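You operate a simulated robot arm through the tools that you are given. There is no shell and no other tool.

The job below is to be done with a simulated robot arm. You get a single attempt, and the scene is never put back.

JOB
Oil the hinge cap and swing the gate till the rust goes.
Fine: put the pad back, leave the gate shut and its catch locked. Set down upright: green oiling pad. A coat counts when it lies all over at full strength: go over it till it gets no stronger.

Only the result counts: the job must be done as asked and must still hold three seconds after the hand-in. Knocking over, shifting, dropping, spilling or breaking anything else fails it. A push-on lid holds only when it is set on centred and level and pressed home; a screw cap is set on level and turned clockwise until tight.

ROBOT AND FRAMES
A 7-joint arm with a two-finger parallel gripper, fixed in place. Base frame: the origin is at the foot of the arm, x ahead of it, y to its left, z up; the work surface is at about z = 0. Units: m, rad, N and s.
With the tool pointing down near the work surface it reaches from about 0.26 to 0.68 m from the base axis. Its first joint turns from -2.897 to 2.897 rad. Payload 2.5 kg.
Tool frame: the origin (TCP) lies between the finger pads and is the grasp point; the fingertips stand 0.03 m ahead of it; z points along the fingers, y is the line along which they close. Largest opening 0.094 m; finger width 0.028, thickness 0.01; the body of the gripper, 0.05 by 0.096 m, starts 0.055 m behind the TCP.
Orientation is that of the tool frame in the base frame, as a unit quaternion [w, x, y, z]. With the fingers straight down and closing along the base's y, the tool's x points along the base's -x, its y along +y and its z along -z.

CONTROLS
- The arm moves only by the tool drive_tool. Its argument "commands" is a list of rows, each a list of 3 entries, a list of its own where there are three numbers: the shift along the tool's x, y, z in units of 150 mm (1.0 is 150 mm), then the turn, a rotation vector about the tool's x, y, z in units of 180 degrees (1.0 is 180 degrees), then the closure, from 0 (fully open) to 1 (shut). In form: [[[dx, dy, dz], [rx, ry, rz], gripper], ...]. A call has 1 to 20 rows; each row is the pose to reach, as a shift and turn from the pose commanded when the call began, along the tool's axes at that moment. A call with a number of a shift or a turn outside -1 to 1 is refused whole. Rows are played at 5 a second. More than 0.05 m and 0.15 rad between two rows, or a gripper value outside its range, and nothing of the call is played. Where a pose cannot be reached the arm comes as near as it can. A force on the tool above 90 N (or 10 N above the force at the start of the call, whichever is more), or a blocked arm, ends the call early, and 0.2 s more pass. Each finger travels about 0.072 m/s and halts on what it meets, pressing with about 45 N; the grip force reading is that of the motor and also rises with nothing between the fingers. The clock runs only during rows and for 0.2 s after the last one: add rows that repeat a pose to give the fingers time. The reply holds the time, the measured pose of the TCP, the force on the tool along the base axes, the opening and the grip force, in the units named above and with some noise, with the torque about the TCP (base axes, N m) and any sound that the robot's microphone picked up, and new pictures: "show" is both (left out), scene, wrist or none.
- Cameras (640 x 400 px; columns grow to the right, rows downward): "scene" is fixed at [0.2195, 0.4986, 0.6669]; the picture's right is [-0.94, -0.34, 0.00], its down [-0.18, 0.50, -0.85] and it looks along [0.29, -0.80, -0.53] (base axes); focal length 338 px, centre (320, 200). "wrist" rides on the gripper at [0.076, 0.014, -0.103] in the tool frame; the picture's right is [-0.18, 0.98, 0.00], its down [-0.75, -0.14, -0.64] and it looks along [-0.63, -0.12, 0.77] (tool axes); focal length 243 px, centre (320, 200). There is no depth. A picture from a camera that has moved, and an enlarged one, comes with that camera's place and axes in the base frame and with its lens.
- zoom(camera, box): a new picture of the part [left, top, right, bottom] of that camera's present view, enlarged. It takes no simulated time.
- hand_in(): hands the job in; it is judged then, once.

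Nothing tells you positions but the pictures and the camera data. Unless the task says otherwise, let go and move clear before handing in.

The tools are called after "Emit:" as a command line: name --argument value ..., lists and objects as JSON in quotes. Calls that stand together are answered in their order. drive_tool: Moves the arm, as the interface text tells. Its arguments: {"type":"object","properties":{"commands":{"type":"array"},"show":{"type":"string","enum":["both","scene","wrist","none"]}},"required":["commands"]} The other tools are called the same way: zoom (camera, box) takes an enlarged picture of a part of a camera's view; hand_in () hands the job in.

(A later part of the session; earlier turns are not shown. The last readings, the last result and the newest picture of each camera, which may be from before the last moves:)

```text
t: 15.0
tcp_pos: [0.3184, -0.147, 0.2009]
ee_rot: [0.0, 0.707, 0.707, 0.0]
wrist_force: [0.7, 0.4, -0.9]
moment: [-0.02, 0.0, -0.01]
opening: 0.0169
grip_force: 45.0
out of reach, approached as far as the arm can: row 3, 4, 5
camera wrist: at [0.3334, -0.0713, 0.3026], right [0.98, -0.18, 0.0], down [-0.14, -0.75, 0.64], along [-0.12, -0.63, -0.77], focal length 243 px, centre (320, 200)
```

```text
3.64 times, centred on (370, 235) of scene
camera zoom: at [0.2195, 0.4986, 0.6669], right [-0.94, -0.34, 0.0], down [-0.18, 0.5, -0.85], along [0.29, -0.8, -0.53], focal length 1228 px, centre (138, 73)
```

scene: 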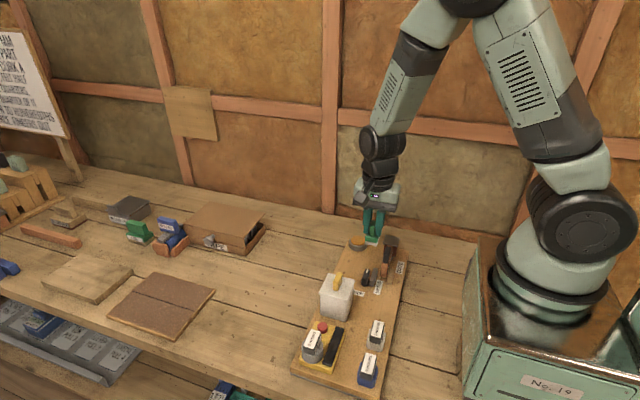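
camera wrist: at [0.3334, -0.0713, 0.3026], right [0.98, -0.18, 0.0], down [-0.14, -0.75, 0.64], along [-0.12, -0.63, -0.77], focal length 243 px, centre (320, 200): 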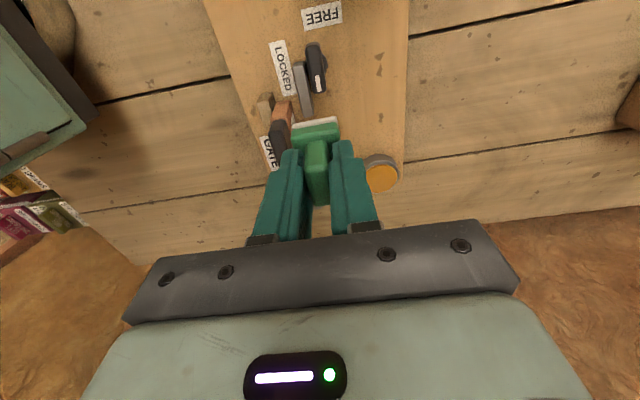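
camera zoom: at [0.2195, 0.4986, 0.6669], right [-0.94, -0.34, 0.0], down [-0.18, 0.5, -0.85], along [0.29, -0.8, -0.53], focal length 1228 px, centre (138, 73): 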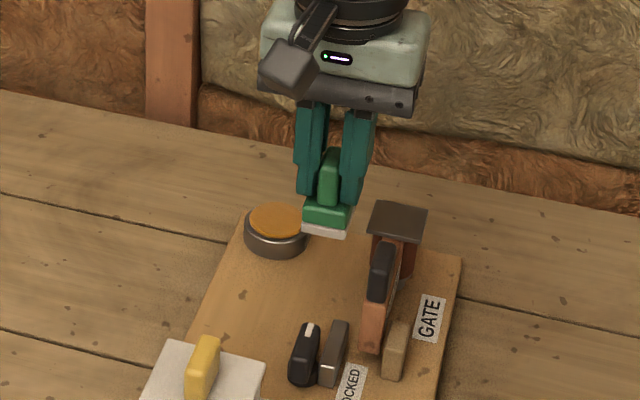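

The pad bottom sits about 50 mm below the TCP, so the board top is near z 0.033. I'll move above the oil dish and check alignment from both cameras.

Emit:
drive_tool --commands '[[[-0.15, 0.08, 0], [0, 0, 0], 1], [[-0.35, 0.19, 0], [0, 0, 0], 1], [[-0.55, 0.3, 0], [0, 0, 0], 1], [[-0.718, 0.381, 0.1], [0, 0, 0], 1], [[-0.718, 0.381, 0.3], [0, 0, 0], 1], [[-0.718, 0.381, 0.45], [0, 0, 0], 1], [[-0.718, 0.381, 0.45], [0, 0, 0], 1]]'

Emit:
zoom --camera "scene" --box '[320, 190, 420, 280]'

Emit:
zoom --camera "wrist" --box '[220, 80, 420, 230]'

```text
t: 16.6
tcp_pos: [0.376, -0.2544, 0.1325]
ee_rot: [0.0, 0.707, 0.707, -0.001]
wrist_force: [-0.4, 0.7, -0.2]
moment: [0.0, -0.01, 0.02]
opening: 0.0174
grip_force: 45.2
camera wrist: at [0.3903, -0.1787, 0.2352], right [0.98, -0.18, 0.0], down [-0.14, -0.75, 0.64], along [-0.12, -0.63, -0.77], focal length 243 px, centre (320, 200)
```

scene: 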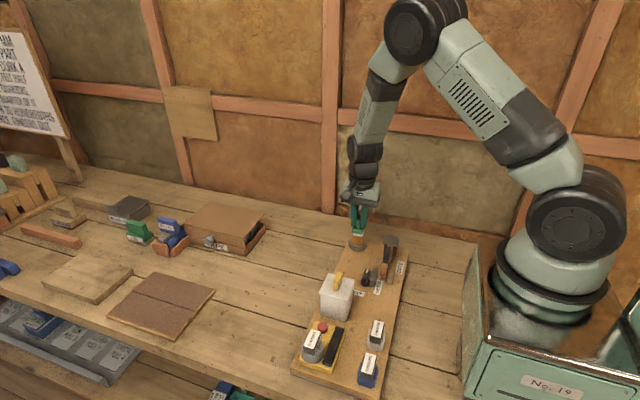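
wrist: 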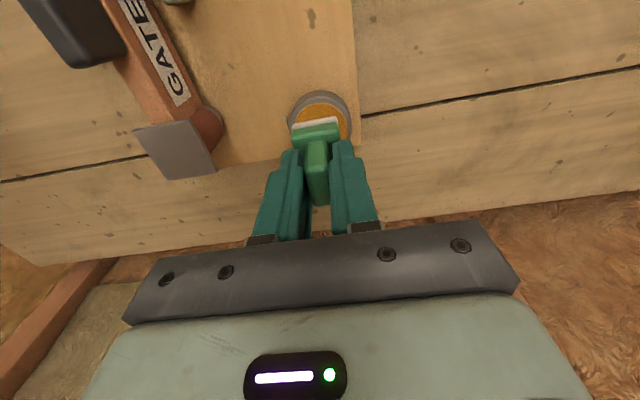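

```text
4.44 times, centred on (370, 235) of scene
camera zoom: at [0.2195, 0.4986, 0.6669], right [-0.94, -0.34, 0.0], down [-0.18, 0.5, -0.85], along [0.29, -0.8, -0.53], focal length 1501 px, centre (98, 44)
```

zoom: 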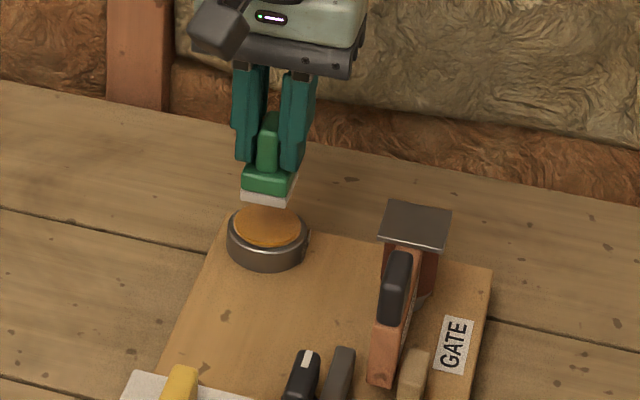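

```text
2.67 times, centred on (320, 155) of wrist
camera zoom: at [0.3903, -0.1787, 0.2352], right [0.98, -0.18, 0.0], down [-0.14, -0.75, 0.64], along [-0.12, -0.63, -0.77], focal length 647 px, centre (320, 320)
```

zoom: 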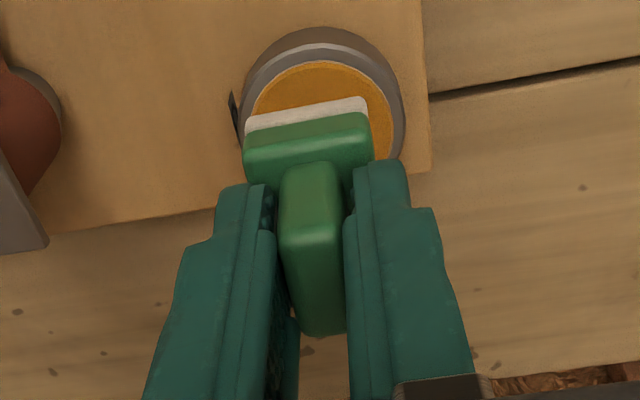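

The pad is over the dish; I'll shift slightly to centre and come down close to the amber surface, watching the force.

Emit:
drive_tool --commands '[[[-0.022, 0.012, 0.05], [0, 0, 0], 1], [[-0.022, 0.012, 0.1], [0, 0, 0], 1], [[-0.022, 0.012, 0.15], [0, 0, 0], 1], [[-0.022, 0.012, 0.15], [0, 0, 0], 1]]'

Emit:
zoom --camera "scene" --box '[320, 190, 400, 260]'

Emit:
zoom --camera "wrist" --box '[240, 80, 400, 200]'

```text
t: 17.6
tcp_pos: [0.3771, -0.2575, 0.1107]
ee_rot: [0.0, 0.707, 0.707, 0.0]
wrist_force: [0.1, 0.3, -0.6]
moment: [0.03, 0.0, -0.01]
opening: 0.0171
grip_force: 45.1
camera wrist: at [0.3919, -0.1819, 0.2128], right [0.98, -0.18, 0.0], down [-0.14, -0.75, 0.64], along [-0.12, -0.63, -0.77], focal length 243 px, centre (320, 200)
```

scene: 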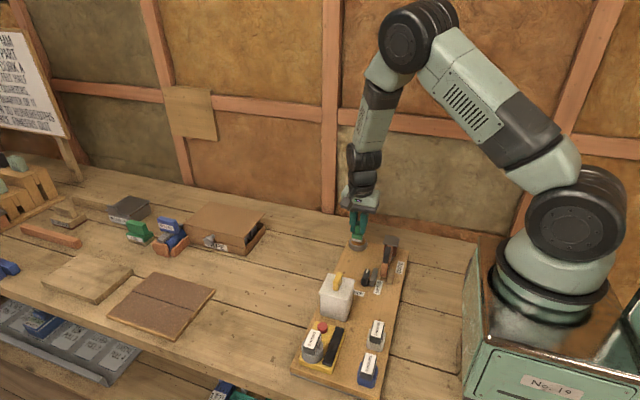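
wrist: 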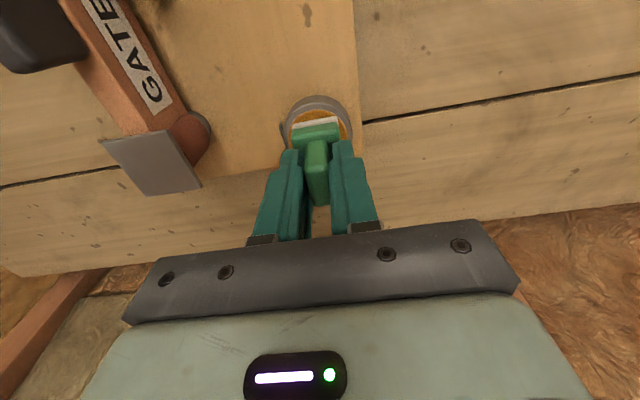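

```text
5.71 times, centred on (360, 225) of scene
camera zoom: at [0.2195, 0.4986, 0.6669], right [-0.94, -0.34, 0.0], down [-0.18, 0.5, -0.85], along [0.29, -0.8, -0.53], focal length 1930 px, centre (91, 57)
```

zoom: 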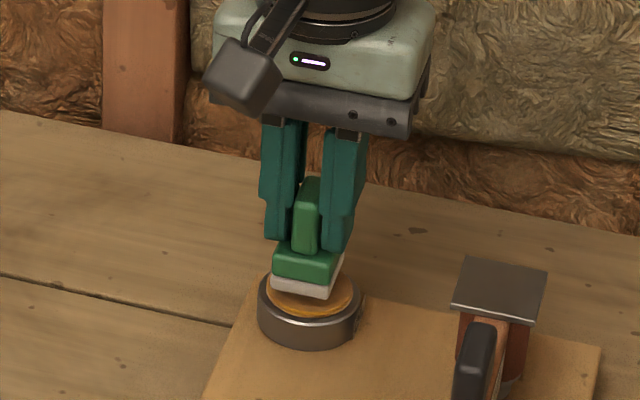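

```text
3.33 times, centred on (320, 140) of wrist
camera zoom: at [0.3919, -0.1819, 0.2128], right [0.98, -0.18, 0.0], down [-0.14, -0.75, 0.64], along [-0.12, -0.63, -0.77], focal length 809 px, centre (320, 400)
```

zoom: 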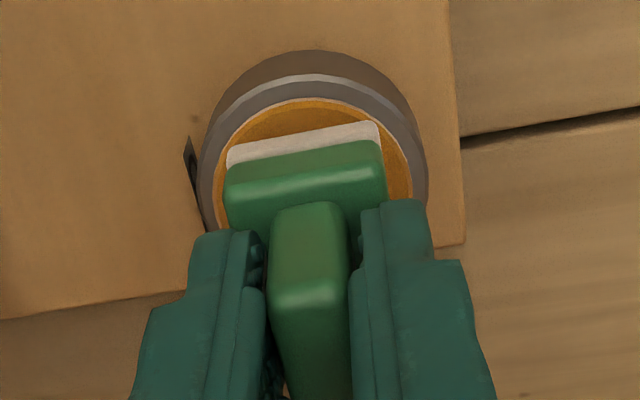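

The pad is well centred within the dish. I'll step down in small increments and read the force.

Emit:
drive_tool --commands '[[[0.005, 0.008, 0.013], [0, 0, 0], 1], [[0.005, 0.008, 0.027], [0, 0, 0], 1], [[0.005, 0.008, 0.04], [0, 0, 0], 1], [[0.005, 0.008, 0.04], [0, 0, 0], 1]]' --show "none"

```text
t: 18.6
tcp_pos: [0.3779, -0.2567, 0.1041]
ee_rot: [0.0, 0.707, 0.707, 0.001]
wrist_force: [0.9, -0.2, -0.3]
moment: [0.02, -0.02, 0.0]
opening: 0.0173
grip_force: 45.3
```

Emit:
drive_tool --commands '[[[0, 0, 0.007], [0, 0, 0], 1], [[0, 0, 0.013], [0, 0, 0], 1], [[0, 0, 0.013], [0, 0, 0], 1]]' --show "none"

```text
t: 19.4
tcp_pos: [0.3789, -0.256, 0.1029]
ee_rot: [0.0, 0.707, 0.707, 0.001]
wrist_force: [-1.7, -0.1, 7.9]
moment: [0.04, 0.04, 0.02]
opening: 0.017
grip_force: 45.0
```

The pad touches the dish at TCP z ≈ 0.103 with about 8 N. I'll hold it there with a touch more pressure for a couple of seconds to soak up oil.

Emit:
drive_tool --commands '[[[0, 0, 0.005], [0, 0, 0], 1], [[0, 0, 0.005], [0, 0, 0], 1], [[0, 0, 0.005], [0, 0, 0], 1], [[0, 0, 0.005], [0, 0, 0], 1], [[0, 0, 0.005], [0, 0, 0], 1], [[0, 0, 0.005], [0, 0, 0], 1], [[0, 0, 0.005], [0, 0, 0], 1], [[0, 0, 0.005], [0, 0, 0], 1], [[0, 0, 0.005], [0, 0, 0], 1], [[0, 0, 0.005], [0, 0, 0], 1]]'

Emit:
zoom --camera "scene" --box '[320, 190, 400, 260]'

Emit:
zoom --camera "wrist" --box '[240, 80, 400, 200]'

```text
t: 21.6
tcp_pos: [0.3792, -0.2559, 0.1021]
ee_rot: [0.001, 0.707, 0.707, 0.001]
wrist_force: [0.5, -0.9, 25.4]
moment: [-0.08, 0.05, 0.0]
opening: 0.0167
grip_force: 44.7
camera wrist: at [0.3933, -0.1812, 0.2042], right [0.98, -0.18, 0.0], down [-0.14, -0.75, 0.64], along [-0.12, -0.63, -0.77], focal length 243 px, centre (320, 200)
```

scene: 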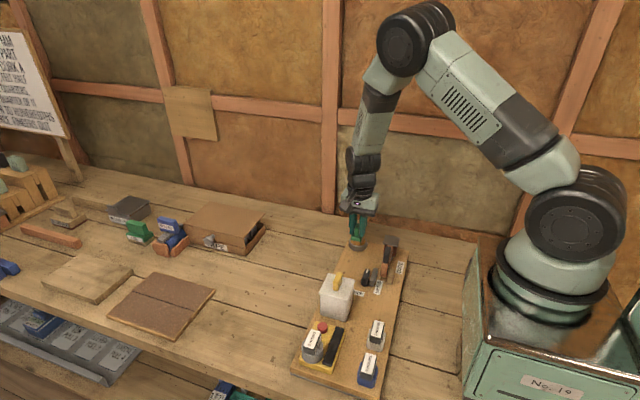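
wrist: 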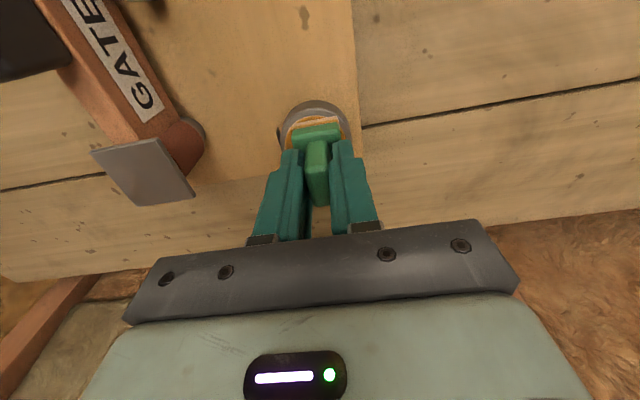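

```text
5.71 times, centred on (360, 225) of scene
camera zoom: at [0.2195, 0.4986, 0.6669], right [-0.94, -0.34, 0.0], down [-0.18, 0.5, -0.85], along [0.29, -0.8, -0.53], focal length 1930 px, centre (91, 57)
```

zoom: 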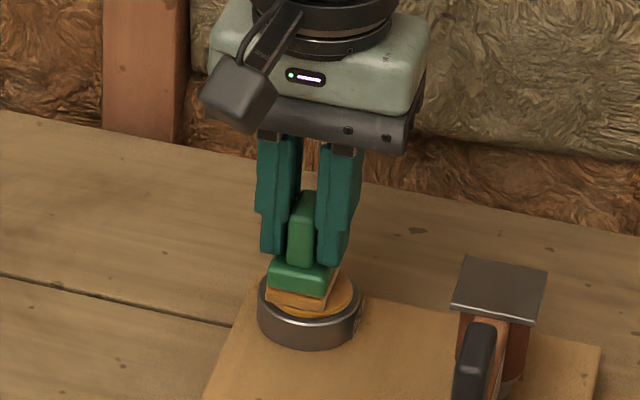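

```text
3.33 times, centred on (320, 140) of wrist
camera zoom: at [0.3933, -0.1812, 0.2042], right [0.98, -0.18, 0.0], down [-0.14, -0.75, 0.64], along [-0.12, -0.63, -0.77], focal length 809 px, centre (320, 400)
```

zoom: 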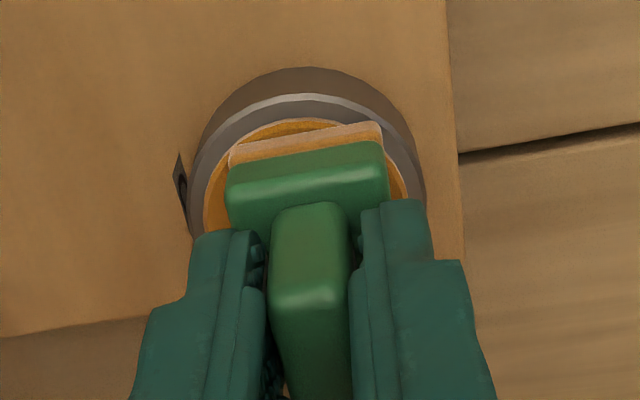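

The white felt has turned amber, so it's taking oil. I'll hold a little longer to see if the colour deepens.

Emit:
drive_tool --commands '[[[0, 0, 0], [0, 0, 0], 1], [[0, 0, 0], [0, 0, 0], 1], [[0, 0, 0], [0, 0, 0], 1], [[0, 0, 0], [0, 0, 0], 1], [[0, 0, 0], [0, 0, 0], 1], [[0, 0, 0], [0, 0, 0], 1], [[0, 0, 0], [0, 0, 0], 1], [[0, 0, 0], [0, 0, 0], 1], [[0, 0, 0], [0, 0, 0], 1], [[0, 0, 0], [0, 0, 0], 1]]' --show "none"

Emit:
zoom --camera "wrist" --box '[240, 80, 400, 200]'

```text
t: 23.8
tcp_pos: [0.3791, -0.2555, 0.1029]
ee_rot: [0.0, 0.707, 0.707, 0.0]
wrist_force: [-0.2, 0.1, 20.4]
moment: [-0.04, 0.01, 0.02]
opening: 0.0169
grip_force: 45.2
```

```text
3.33 times, centred on (320, 140) of wrist
camera zoom: at [0.3932, -0.1809, 0.2041], right [0.98, -0.18, 0.0], down [-0.14, -0.75, 0.64], along [-0.12, -0.63, -0.77], focal length 809 px, centre (320, 400)
```

zoom: 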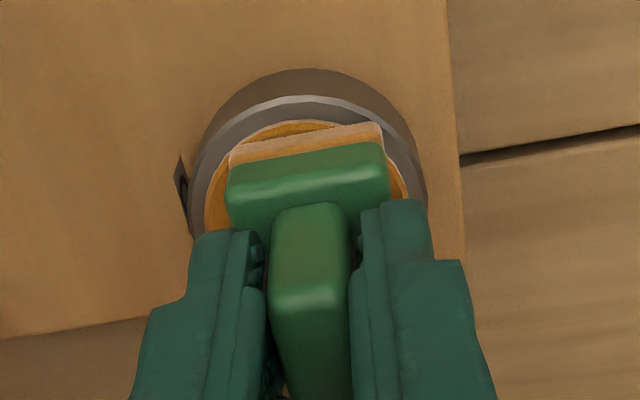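

The felt colour is steady, so it's fully loaded. I'll lift and carry the pad above the hinge cap, estimated centre (0.285, −0.237), top z ≈ 0.091.

Emit:
drive_tool --commands '[[[0, 0, -0.1], [0, 0, 0], 1], [[0, 0, -0.28], [0, 0, 0], 1], [[0, 0, -0.45], [0, 0, 0], 1], [[0.03, -0.15, -0.45], [0, 0, 0], 1], [[0.06, -0.32, -0.45], [0, 0, 0], 1], [[0.1, -0.48, -0.45], [0, 0, 0], 1], [[0.125, -0.627, -0.45], [0, 0, 0], 1], [[0.125, -0.627, -0.45], [0, 0, 0], 1]]'

Emit:
zoom --camera "scene" --box '[350, 180, 430, 260]'

Emit:
zoom --camera "wrist" --box '[220, 80, 420, 220]'

```text
t: 25.6
tcp_pos: [0.2847, -0.238, 0.1687]
ee_rot: [0.0, 0.707, 0.707, 0.0]
wrist_force: [-0.1, -0.4, -0.8]
moment: [-0.01, 0.01, 0.01]
opening: 0.0171
grip_force: 45.8
camera wrist: at [0.2992, -0.163, 0.2715], right [0.98, -0.18, 0.0], down [-0.14, -0.75, 0.64], along [-0.12, -0.63, -0.77], focal length 243 px, centre (320, 200)
```

scene: 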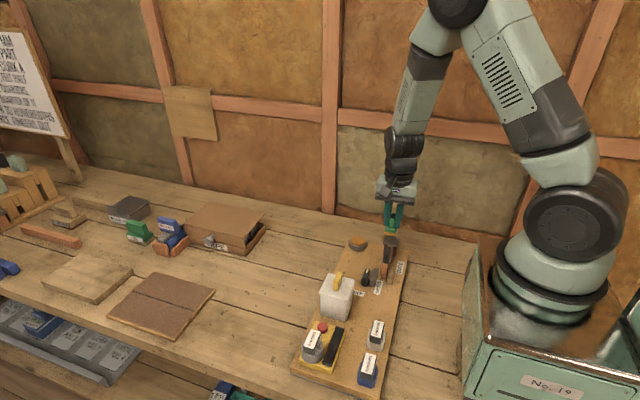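
wrist: 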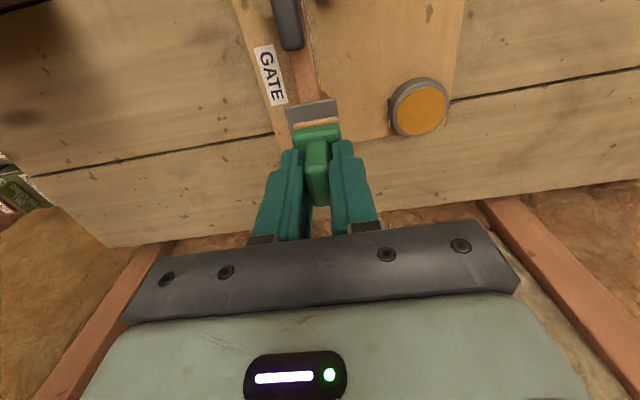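

```text
5.00 times, centred on (390, 220) of scene
camera zoom: at [0.2195, 0.4986, 0.6669], right [-0.94, -0.34, 0.0], down [-0.18, 0.5, -0.85], along [0.29, -0.8, -0.53], focal length 1688 px, centre (-30, 100)
```

zoom: 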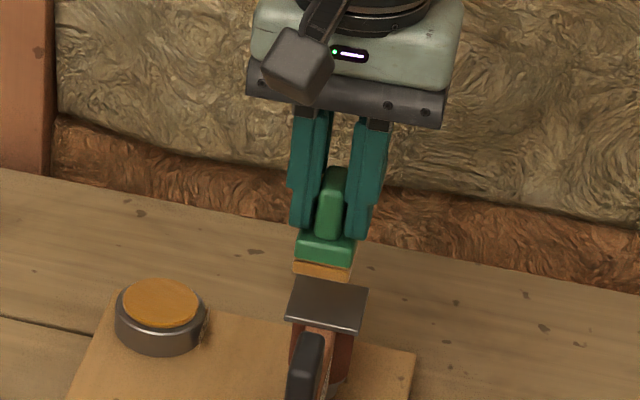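

```text
2.86 times, centred on (320, 150) of wrist
camera zoom: at [0.2992, -0.163, 0.2715], right [0.98, -0.18, 0.0], down [-0.14, -0.75, 0.64], along [-0.12, -0.63, -0.77], focal length 693 px, centre (320, 343)
```

zoom: 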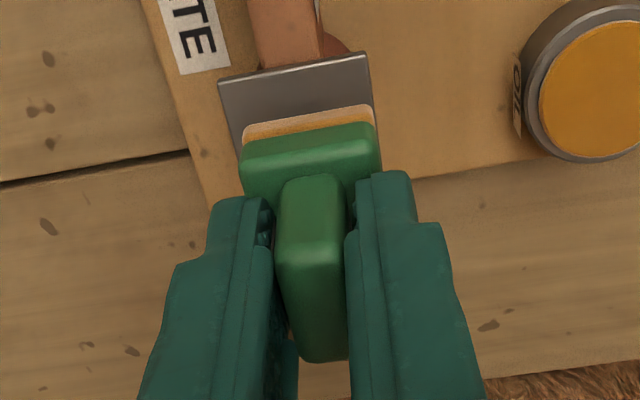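

The dish label reads "OIL", confirming that choice. I'll lower the pad toward the cap carefully.

Emit:
drive_tool --commands '[[[0.005, -0.01, 0.06], [0, 0, 0], 1], [[0.01, -0.018, 0.11], [0, 0, 0], 1], [[0.01, -0.018, 0.15], [0, 0, 0], 1], [[0.01, -0.018, 0.15], [0, 0, 0], 1]]'

Emit:
zoom --camera "scene" --box '[350, 190, 430, 260]'

Emit:
zoom --camera "wrist" --box '[220, 80, 420, 220]'

```text
t: 26.6
tcp_pos: [0.2817, -0.2363, 0.1471]
ee_rot: [0.001, 0.707, 0.707, 0.001]
wrist_force: [-0.3, -0.2, -1.1]
moment: [0.0, -0.01, -0.02]
opening: 0.0171
grip_force: 45.4
camera wrist: at [0.2966, -0.161, 0.2489], right [0.98, -0.18, 0.0], down [-0.14, -0.75, 0.64], along [-0.12, -0.63, -0.77], focal length 243 px, centre (320, 200)
```

scene: 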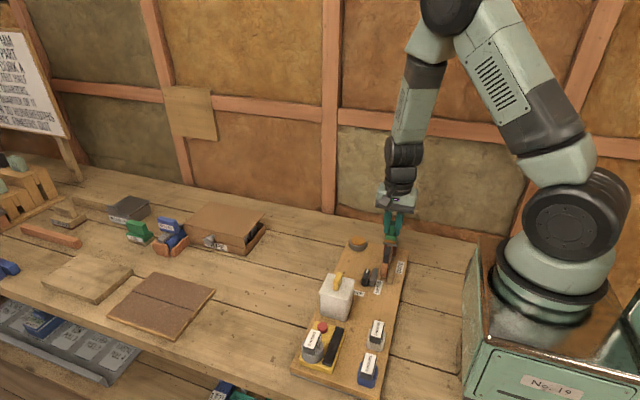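
wrist: 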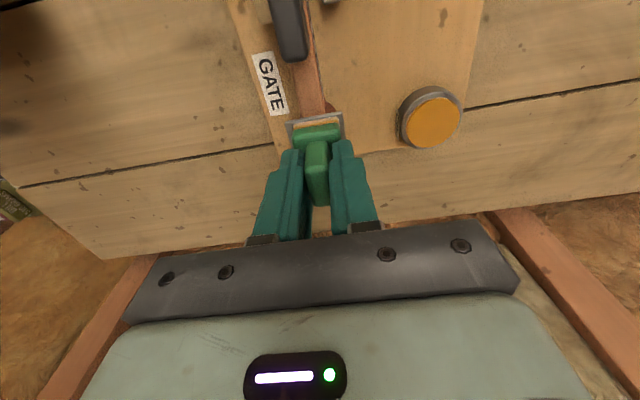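

```text
5.71 times, centred on (390, 225) of scene
camera zoom: at [0.2195, 0.4986, 0.6669], right [-0.94, -0.34, 0.0], down [-0.18, 0.5, -0.85], along [0.29, -0.8, -0.53], focal length 1930 px, centre (-80, 57)
```

zoom: 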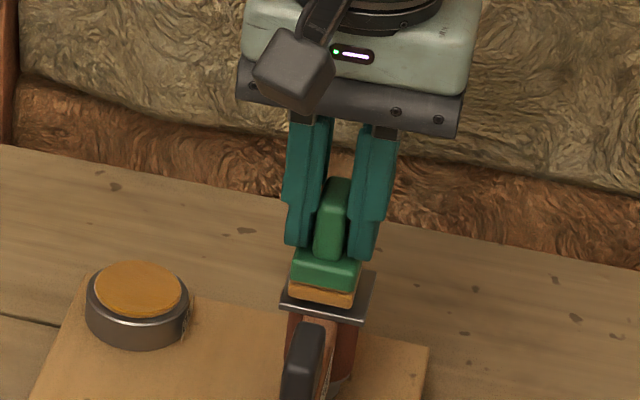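

```text
2.86 times, centred on (320, 150) of wrist
camera zoom: at [0.2966, -0.161, 0.2489], right [0.98, -0.18, 0.0], down [-0.14, -0.75, 0.64], along [-0.12, -0.63, -0.77], focal length 693 px, centre (320, 343)
```

zoom: 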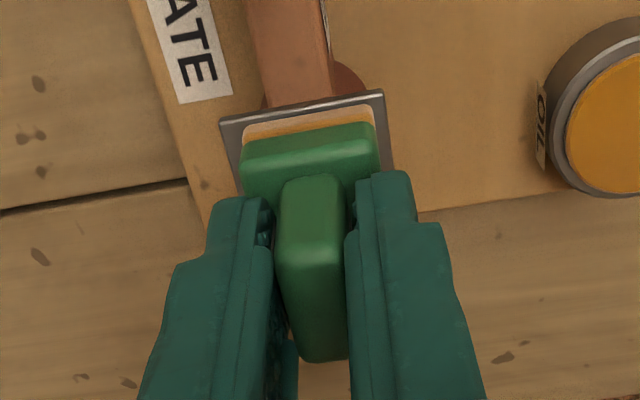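

The pad sits centred over the cap with a few millimetres of gap. I'll descend to contact in small steps.

Emit:
drive_tool --commands '[[[0, 0, 0.013], [0, 0, 0], 1], [[0, 0, 0.023], [0, 0, 0], 1], [[0, 0, 0.023], [0, 0, 0], 1]]' --show "none"

```text
t: 27.4
tcp_pos: [0.2818, -0.2367, 0.1429]
ee_rot: [0.0, 0.707, 0.708, -0.001]
wrist_force: [-0.3, 0.4, -0.2]
moment: [0.03, 0.0, -0.01]
opening: 0.017
grip_force: 44.8
```

Emit:
drive_tool --commands '[[[0, 0, 0.007], [0, 0, 0], 1], [[0, 0, 0.013], [0, 0, 0], 1], [[0, 0, 0.013], [0, 0, 0], 1]]' --show "none"

```text
t: 28.2
tcp_pos: [0.2822, -0.2364, 0.1417]
ee_rot: [0.0, 0.707, 0.707, -0.001]
wrist_force: [-1.3, 0.7, 10.6]
moment: [0.08, 0.02, -0.04]
opening: 0.0172
grip_force: 44.5
```

Contact is made with about 10 N at TCP z ≈ 0.1417. I'll sweep the pad in a small raster over the whole cap.

Emit:
drive_tool --commands '[[[0, -0.025, 0], [0, 0, 0], 1], [[0, -0.05, 0], [0, 0, 0], 1], [[-0.022, -0.05, 0], [0, 0, 0], 1], [[-0.045, -0.05, 0], [0, 0, 0], 1], [[-0.045, -0.025, 0], [0, 0, 0], 1], [[-0.045, 0, 0], [0, 0, 0], 1], [[-0.045, 0.025, 0], [0, 0, 0], 1], [[-0.045, 0.05, 0], [0, 0, 0], 1], [[-0.02, 0.05, 0], [0, 0, 0], 1], [[0.02, 0.05, 0], [0, 0, 0], 1], [[0.045, 0.05, 0], [0, 0, 0], 1], [[0.045, 0.025, 0], [0, 0, 0], 1], [[0.045, 0, 0], [0, 0, 0], 1], [[0.045, -0.025, 0], [0, 0, 0], 1], [[0.045, -0.05, 0], [0, 0, 0], 1], [[0.02, -0.05, 0], [0, 0, 0], 1], [[0, -0.05, 0], [0, 0, 0], 1], [[0, -0.025, 0], [0, 0, 0], 1], [[0, 0, 0], [0, 0, 0], 1], [[0, 0, 0], [0, 0, 0], 1]]'

Emit:
zoom --camera "wrist" --box '[220, 80, 420, 220]'

Emit:
zoom --camera "scene" --box '[350, 190, 430, 260]'

```text
t: 32.4
tcp_pos: [0.2817, -0.2376, 0.1413]
ee_rot: [0.001, 0.707, 0.707, -0.001]
wrist_force: [-5.0, -1.2, 11.3]
moment: [-0.09, 0.18, -0.05]
opening: 0.0173
grip_force: 45.0
camera wrist: at [0.2965, -0.1609, 0.2438], right [0.98, -0.18, 0.0], down [-0.14, -0.75, 0.64], along [-0.12, -0.63, -0.77], focal length 243 px, centre (320, 200)
```

scene: 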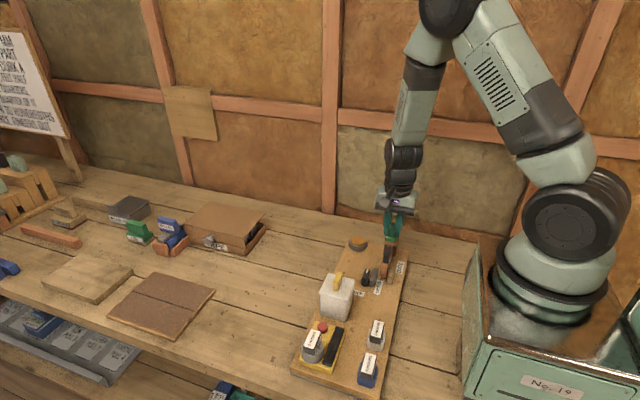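
wrist: 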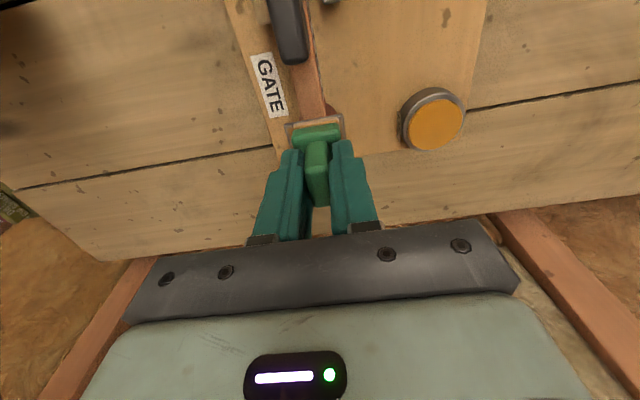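

```text
2.86 times, centred on (320, 150) of wrist
camera zoom: at [0.2965, -0.1609, 0.2438], right [0.98, -0.18, 0.0], down [-0.14, -0.75, 0.64], along [-0.12, -0.63, -0.77], focal length 693 px, centre (320, 343)
```

zoom: 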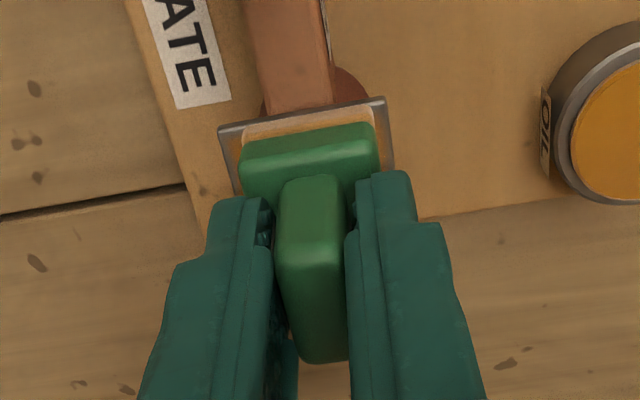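

```text
5.71 times, centred on (390, 225) of scene
camera zoom: at [0.2195, 0.4986, 0.6669], right [-0.94, -0.34, 0.0], down [-0.18, 0.5, -0.85], along [0.29, -0.8, -0.53], focal length 1930 px, centre (-80, 57)
```

zoom: 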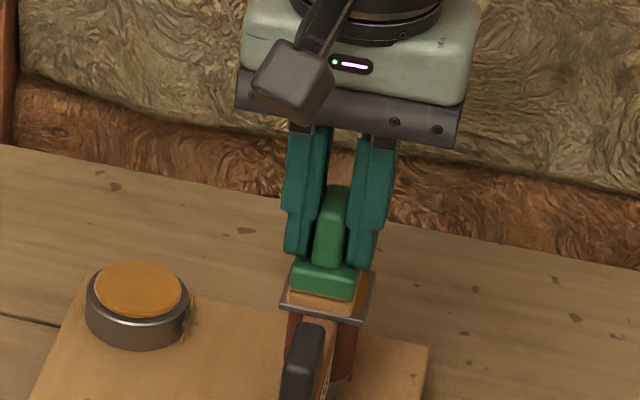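

An amber film shows around the pad on the cap. I'll lift to inspect coverage.

Emit:
drive_tool --commands '[[[0, 0, -0.1], [0, 0, 0], 1], [[0, 0, -0.3], [0, 0, 0], 1], [[-0.1, 0, -0.5], [0, 0, 0], 1], [[-0.3, 0, -0.5], [0, 0, 0], 1], [[-0.3, 0, -0.5], [0, 0, 0], 1]]'

Emit:
zoom --camera "wrist" --box '[260, 40, 360, 130]'

Emit:
zoom --camera "scene" --box '[370, 220, 410, 260]'

```text
t: 33.6
tcp_pos: [0.2826, -0.283, 0.2174]
ee_rot: [0.0, 0.707, 0.707, 0.001]
wrist_force: [0.1, 0.3, 0.1]
moment: [-0.02, 0.01, -0.03]
opening: 0.0171
grip_force: 45.2
camera wrist: at [0.2977, -0.2062, 0.3195], right [0.98, -0.18, 0.0], down [-0.14, -0.75, 0.64], along [-0.12, -0.63, -0.77], focal length 243 px, centre (320, 200)
```

scene: 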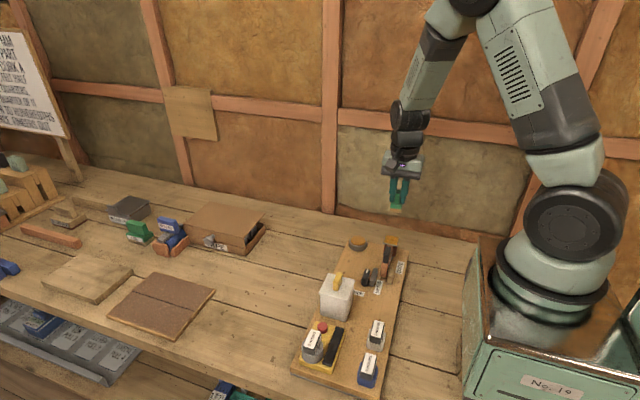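
wrist: 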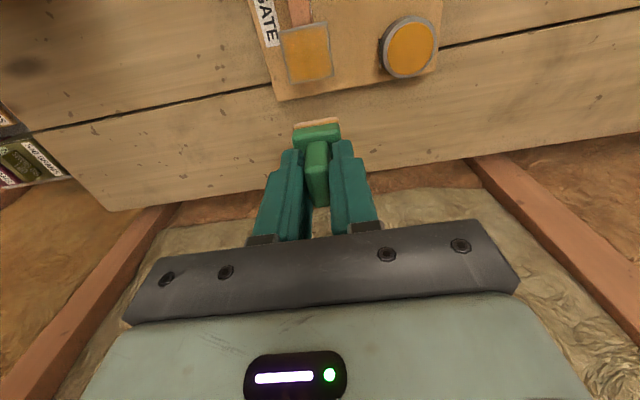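

```text
4.44 times, centred on (310, 85) of wrist
camera zoom: at [0.2977, -0.2062, 0.3195], right [0.98, -0.18, 0.0], down [-0.14, -0.75, 0.64], along [-0.12, -0.63, -0.77], focal length 1078 px, centre (364, 711)
```

zoom: 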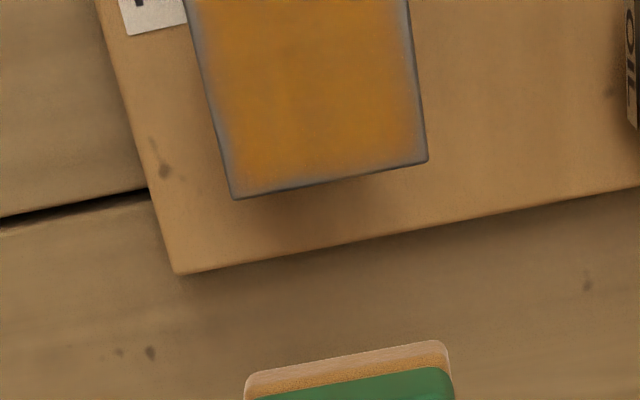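

```text
10.00 times, centred on (390, 240) of scene
camera zoom: at [0.2195, 0.4986, 0.6669], right [-0.94, -0.34, 0.0], down [-0.18, 0.5, -0.85], along [0.29, -0.8, -0.53], focal length 3377 px, centre (-380, -200)
```

zoom: 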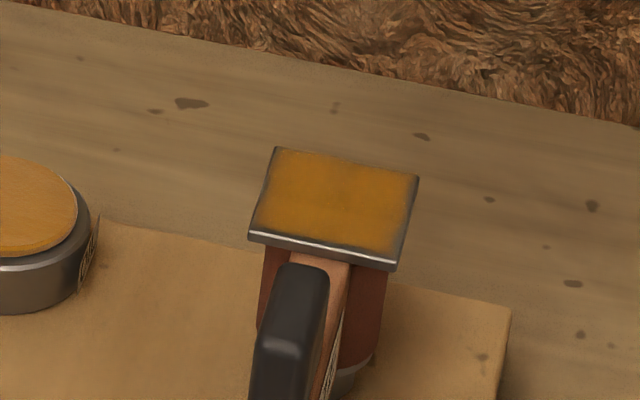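

Emit:
zoom --camera "wrist" --box '[270, 10, 350, 95]'

```text
4.71 times, centred on (310, 52) of wrist
camera zoom: at [0.2977, -0.2062, 0.3195], right [0.98, -0.18, 0.0], down [-0.14, -0.75, 0.64], along [-0.12, -0.63, -0.77], focal length 1142 px, centre (367, 894)
```

zoom: 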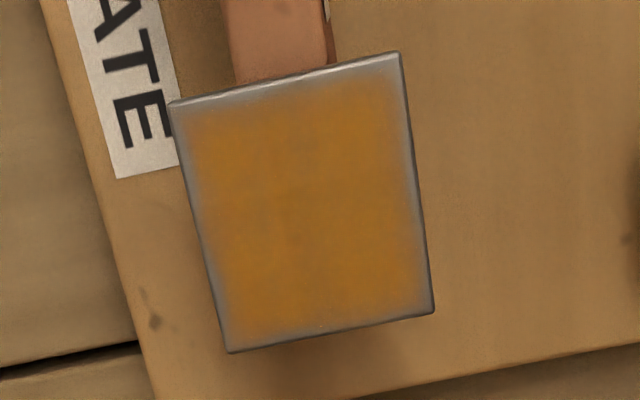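

The coat covers the middle but fades along the edges. I'll re-dip the pad in the oil and then go over the cap with a wider, slower sweep.

Emit:
drive_tool --commands '[[[0.05, 0.2, 0], [0, 0, 0], 1], [[0.1, 0.4, 0], [0, 0, 0], 1], [[0.15, 0.58, 0], [0, 0, 0], 1], [[0.18, 0.643, 0.1], [0, 0, 0], 1], [[0.18, 0.643, 0.35], [0, 0, 0], 1], [[0.18, 0.643, 0.55], [0, 0, 0], 1], [[0.18, 0.643, 0.68], [0, 0, 0], 1], [[0.18, 0.643, 0.73], [0, 0, 0], 1], [[0.18, 0.643, 0.75], [0, 0, 0], 1], [[0.18, 0.643, 0.75], [0, 0, 0], 1]]' --show "wrist"

Emit:
zoom --camera "wrist" --box '[240, 80, 400, 200]'

```text
t: 35.8
tcp_pos: [0.3797, -0.2547, 0.1037]
ee_rot: [0.0, 0.706, 0.708, 0.0]
wrist_force: [-0.3, 0.1, 0.2]
moment: [0.01, -0.02, 0.01]
opening: 0.0173
grip_force: 45.3
camera wrist: at [0.3933, -0.1787, 0.2061], right [0.98, -0.18, 0.0], down [-0.14, -0.75, 0.64], along [-0.12, -0.63, -0.77], focal length 243 px, centre (320, 200)
```

wrist: 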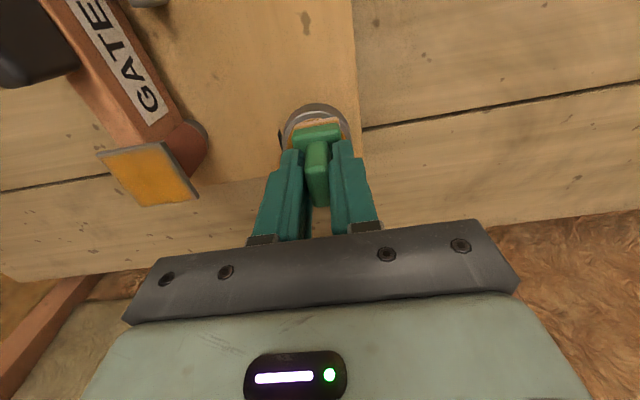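

```text
3.33 times, centred on (320, 140) of wrist
camera zoom: at [0.3933, -0.1787, 0.2061], right [0.98, -0.18, 0.0], down [-0.14, -0.75, 0.64], along [-0.12, -0.63, -0.77], focal length 809 px, centre (320, 400)
```

zoom: 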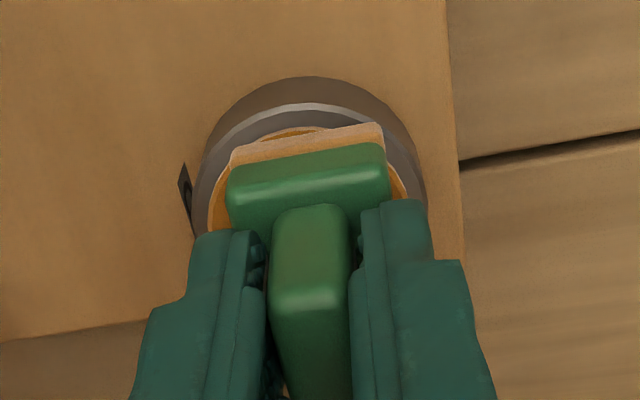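

Emit:
drive_tool --commands '[[[-0.014, -0.005, 0], [0, 0, 0], 1], [[-0.014, -0.005, 0.01], [0, 0, 0], 1], [[-0.014, -0.005, 0.014], [0, 0, 0], 1], [[-0.014, -0.005, 0.014], [0, 0, 0], 1], [[-0.014, -0.005, 0.014], [0, 0, 0], 1], [[-0.014, -0.005, 0.014], [0, 0, 0], 1], [[-0.014, -0.005, 0.014], [0, 0, 0], 1], [[-0.014, -0.005, 0.014], [0, 0, 0], 1], [[-0.014, -0.005, 0.014], [0, 0, 0], 1], [[-0.014, -0.005, 0.014], [0, 0, 0], 1], [[-0.014, -0.005, 0.014], [0, 0, 0], 1], [[-0.014, -0.005, 0.014], [0, 0, 0], 1]]' --show "none"

Emit:
zoom --camera "wrist" --box '[240, 80, 400, 200]'

```text
t: 38.4
tcp_pos: [0.377, -0.2562, 0.1022]
ee_rot: [0.0, 0.707, 0.707, 0.0]
wrist_force: [-0.3, 0.0, 2.3]
moment: [0.0, 0.02, -0.02]
opening: 0.0171
grip_force: 44.8
```

```text
3.33 times, centred on (320, 140) of wrist
camera zoom: at [0.3924, -0.1808, 0.2041], right [0.98, -0.18, 0.0], down [-0.14, -0.75, 0.64], along [-0.12, -0.63, -0.77], focal length 809 px, centre (320, 400)
```

zoom: 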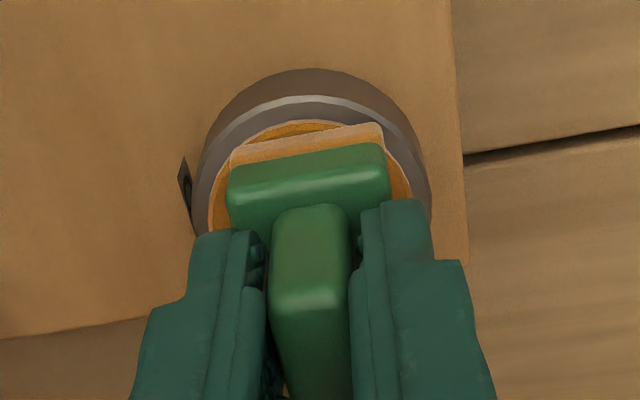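

Emit:
drive_tool --commands '[[[0, 0, 0.007], [0, 0, 0], 1], [[0, 0, 0.007], [0, 0, 0], 1], [[0, 0, 0.007], [0, 0, 0], 1], [[0, 0, 0.007], [0, 0, 0], 1], [[0, 0, -0.1], [0, 0, 0], 1], [[0, 0, -0.28], [0, 0, 0], 1], [[0, 0, -0.45], [0, 0, 0], 1], [[0.03, -0.15, -0.45], [0, 0, 0], 1], [[0.06, -0.32, -0.45], [0, 0, 0], 1], [[0.1, -0.48, -0.45], [0, 0, 0], 1], [[0.117, -0.645, -0.45], [0, 0, 0], 1], [[0.117, -0.645, -0.36], [0, 0, 0], 1], [[0.117, -0.645, -0.285], [0, 0, 0], 1], [[0.117, -0.645, -0.285], [0, 0, 0], 1]]' --show "wrist"

Emit:
zoom --camera "wrist" --box '[220, 80, 420, 220]'

```text
t: 41.4
tcp_pos: [0.2796, -0.2384, 0.144]
ee_rot: [0.0, 0.707, 0.707, 0.0]
wrist_force: [0.0, 1.1, 0.6]
moment: [-0.04, -0.03, -0.03]
opening: 0.0174
grip_force: 45.2
camera wrist: at [0.2956, -0.1628, 0.2471], right [0.98, -0.18, 0.0], down [-0.14, -0.75, 0.64], along [-0.12, -0.63, -0.77], focal length 243 px, centre (320, 200)
```

wrist: 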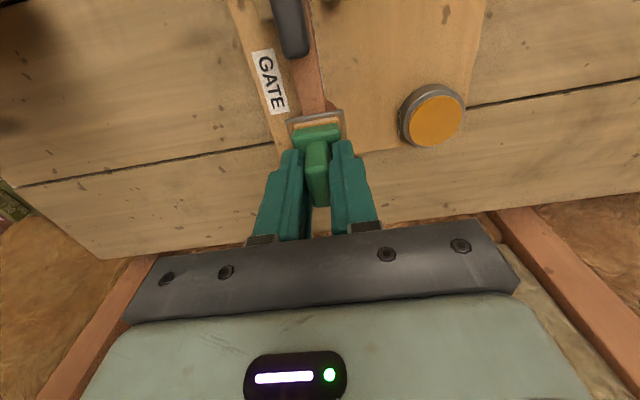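

```text
2.86 times, centred on (320, 150) of wrist
camera zoom: at [0.2956, -0.1628, 0.2471], right [0.98, -0.18, 0.0], down [-0.14, -0.75, 0.64], along [-0.12, -0.63, -0.77], focal length 693 px, centre (320, 343)
```

zoom: 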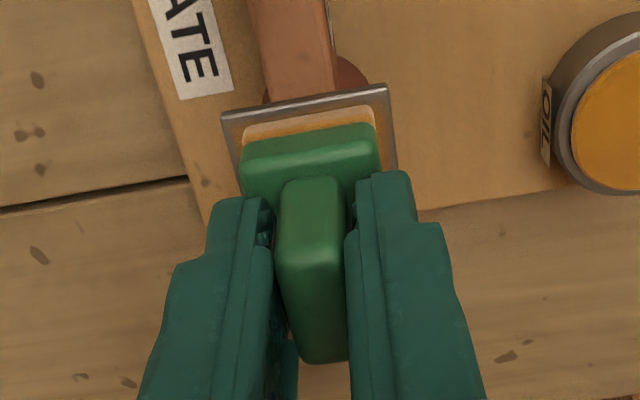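

I'll press down to contact and trace a wide loop so the pad passes beyond every edge of the cap.

Emit:
drive_tool --commands '[[[0, 0, 0.012], [0, 0, 0], 1], [[0, -0.035, 0.019], [0, 0, 0], 1], [[0, -0.07, 0.019], [0, 0, 0], 1], [[0.035, -0.07, 0.019], [0, 0, 0], 1], [[0.065, -0.07, 0.019], [0, 0, 0], 1], [[0.065, -0.035, 0.019], [0, 0, 0], 1], [[0.065, 0, 0.019], [0, 0, 0], 1], [[0.065, 0.035, 0.019], [0, 0, 0], 1], [[0.065, 0.07, 0.019], [0, 0, 0], 1], [[0.035, 0.07, 0.019], [0, 0, 0], 1], [[0, 0.07, 0.019], [0, 0, 0], 1], [[-0.035, 0.07, 0.019], [0, 0, 0], 1], [[-0.065, 0.07, 0.019], [0, 0, 0], 1], [[-0.065, 0.035, 0.019], [0, 0, 0], 1], [[-0.065, 0, 0.019], [0, 0, 0], 1], [[-0.065, -0.035, 0.019], [0, 0, 0], 1], [[-0.065, -0.07, 0.019], [0, 0, 0], 1], [[-0.035, -0.07, 0.019], [0, 0, 0], 1], [[0, -0.07, 0.019], [0, 0, 0], 1], [[0, -0.07, 0.019], [0, 0, 0], 1]]' --show "wrist"

Emit:
zoom --camera "wrist" --box '[220, 80, 420, 220]'

```text
t: 45.6
tcp_pos: [0.2709, -0.2399, 0.1423]
ee_rot: [0.0, 0.708, 0.707, 0.0]
wrist_force: [0.5, -1.3, 5.3]
moment: [-0.13, -0.03, -0.06]
opening: 0.0171
grip_force: 44.7
camera wrist: at [0.2851, -0.1633, 0.2441], right [0.98, -0.18, 0.0], down [-0.14, -0.75, 0.64], along [-0.12, -0.63, -0.77], focal length 243 px, centre (320, 200)
```

wrist: 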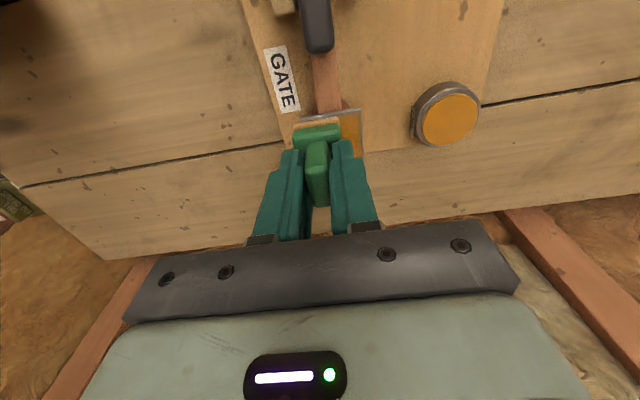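

```text
2.86 times, centred on (320, 150) of wrist
camera zoom: at [0.2851, -0.1633, 0.2441], right [0.98, -0.18, 0.0], down [-0.14, -0.75, 0.64], along [-0.12, -0.63, -0.77], focal length 693 px, centre (320, 343)
```

zoom: 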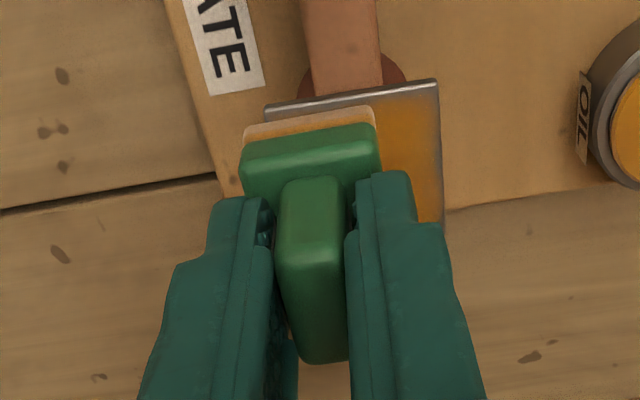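

Emit:
drive_tool --commands '[[[0.04, 0, 0.006], [0, 0, 0], 1], [[0.08, 0, 0.006], [0, 0, 0], 1], [[0.08, 0, 0.006], [0, 0, 0], 1], [[0.08, 0.035, 0.006], [0, 0, 0], 1], [[0.08, 0.07, 0.006], [0, 0, 0], 1], [[0.08, 0.105, 0.006], [0, 0, 0], 1], [[0.08, 0.145, 0.006], [0, 0, 0], 1], [[0.08, 0.145, 0.006], [0, 0, 0], 1], [[0.04, 0.145, 0.006], [0, 0, 0], 1], [[0, 0.145, 0.006], [0, 0, 0], 1], [[-0.035, 0.145, 0.006], [0, 0, 0], 1], [[-0.065, 0.145, 0.006], [0, 0, 0], 1], [[-0.065, 0.145, 0.006], [0, 0, 0], 1], [[-0.065, 0.11, 0.006], [0, 0, 0], 1], [[-0.065, 0.07, 0.006], [0, 0, 0], 1], [[-0.065, 0.035, 0.006], [0, 0, 0], 1], [[-0.065, 0, 0.006], [0, 0, 0], 1], [[-0.065, 0, 0.006], [0, 0, 0], 1], [[-0.035, 0, 0.006], [0, 0, 0], 1], [[0, 0, 0.006], [0, 0, 0], 1]]' --show "none"

Emit:
drive_tool --commands '[[[0, 0, -0.1], [0, 0, 0], 1], [[0, 0.03, -0.3], [0, 0, 0], 1], [[-0.1, 0.07, -0.5], [0, 0, 0], 1], [[-0.3, 0.07, -0.5], [0, 0, 0], 1], [[-0.3, 0.07, -0.5], [0, 0, 0], 1]]'

Emit:
zoom --camera "wrist" --box '[270, 10, 350, 95]'

Emit:
zoom --camera "scene" --box '[370, 220, 410, 260]'

```text
t: 49.8
tcp_pos: [0.2714, -0.2402, 0.1419]
ee_rot: [0.002, 0.707, 0.707, -0.001]
wrist_force: [-3.0, -15.9, 41.8]
moment: [-0.57, 0.16, -0.07]
opening: 0.0171
grip_force: 45.2
```

```text
t: 51.0
tcp_pos: [0.2815, -0.2836, 0.2165]
ee_rot: [0.0, 0.707, 0.707, 0.0]
wrist_force: [0.0, -0.3, -0.2]
moment: [-0.02, 0.0, 0.02]
opening: 0.0171
grip_force: 45.1
camera wrist: at [0.2963, -0.2087, 0.318], right [0.98, -0.18, 0.0], down [-0.14, -0.75, 0.64], along [-0.12, -0.63, -0.77], focal length 243 px, centre (320, 200)
```

scene: 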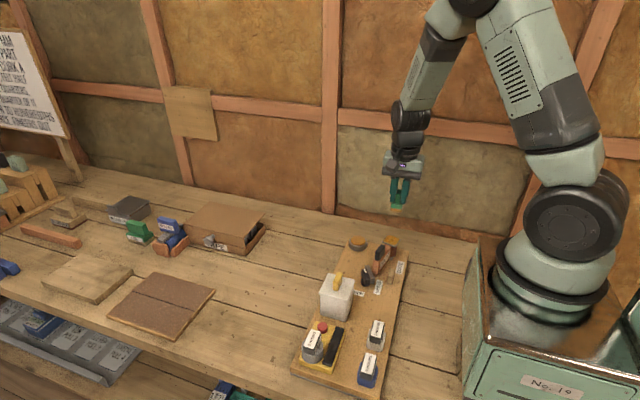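
wrist: 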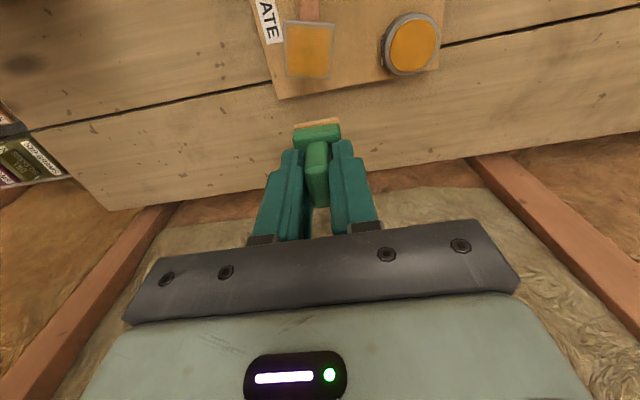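

```text
4.71 times, centred on (310, 52) of wrist
camera zoom: at [0.2963, -0.2087, 0.318], right [0.98, -0.18, 0.0], down [-0.14, -0.75, 0.64], along [-0.12, -0.63, -0.77], focal length 1142 px, centre (367, 894)
```

zoom: 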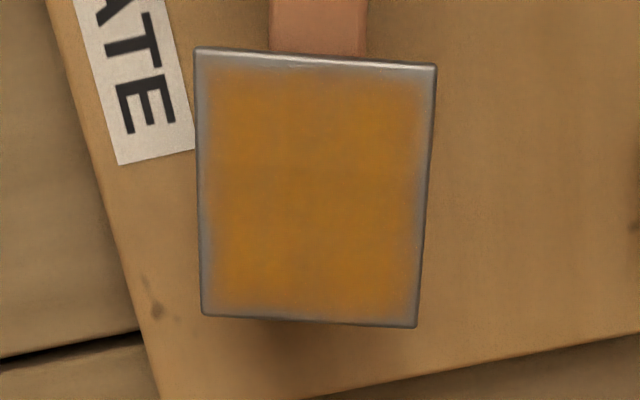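

```text
10.00 times, centred on (390, 240) of scene
camera zoom: at [0.2195, 0.4986, 0.6669], right [-0.94, -0.34, 0.0], down [-0.18, 0.5, -0.85], along [0.29, -0.8, -0.53], focal length 3377 px, centre (-380, -200)
```

zoom: 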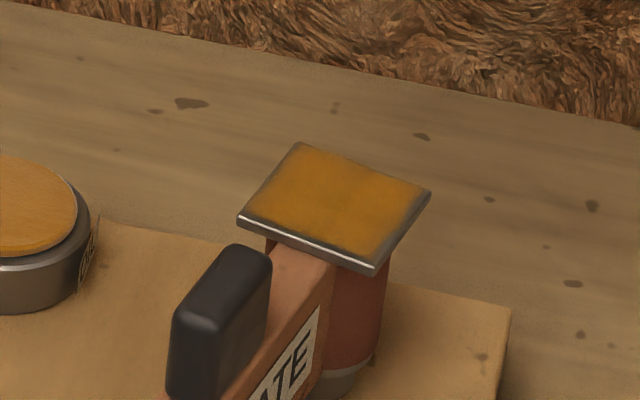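

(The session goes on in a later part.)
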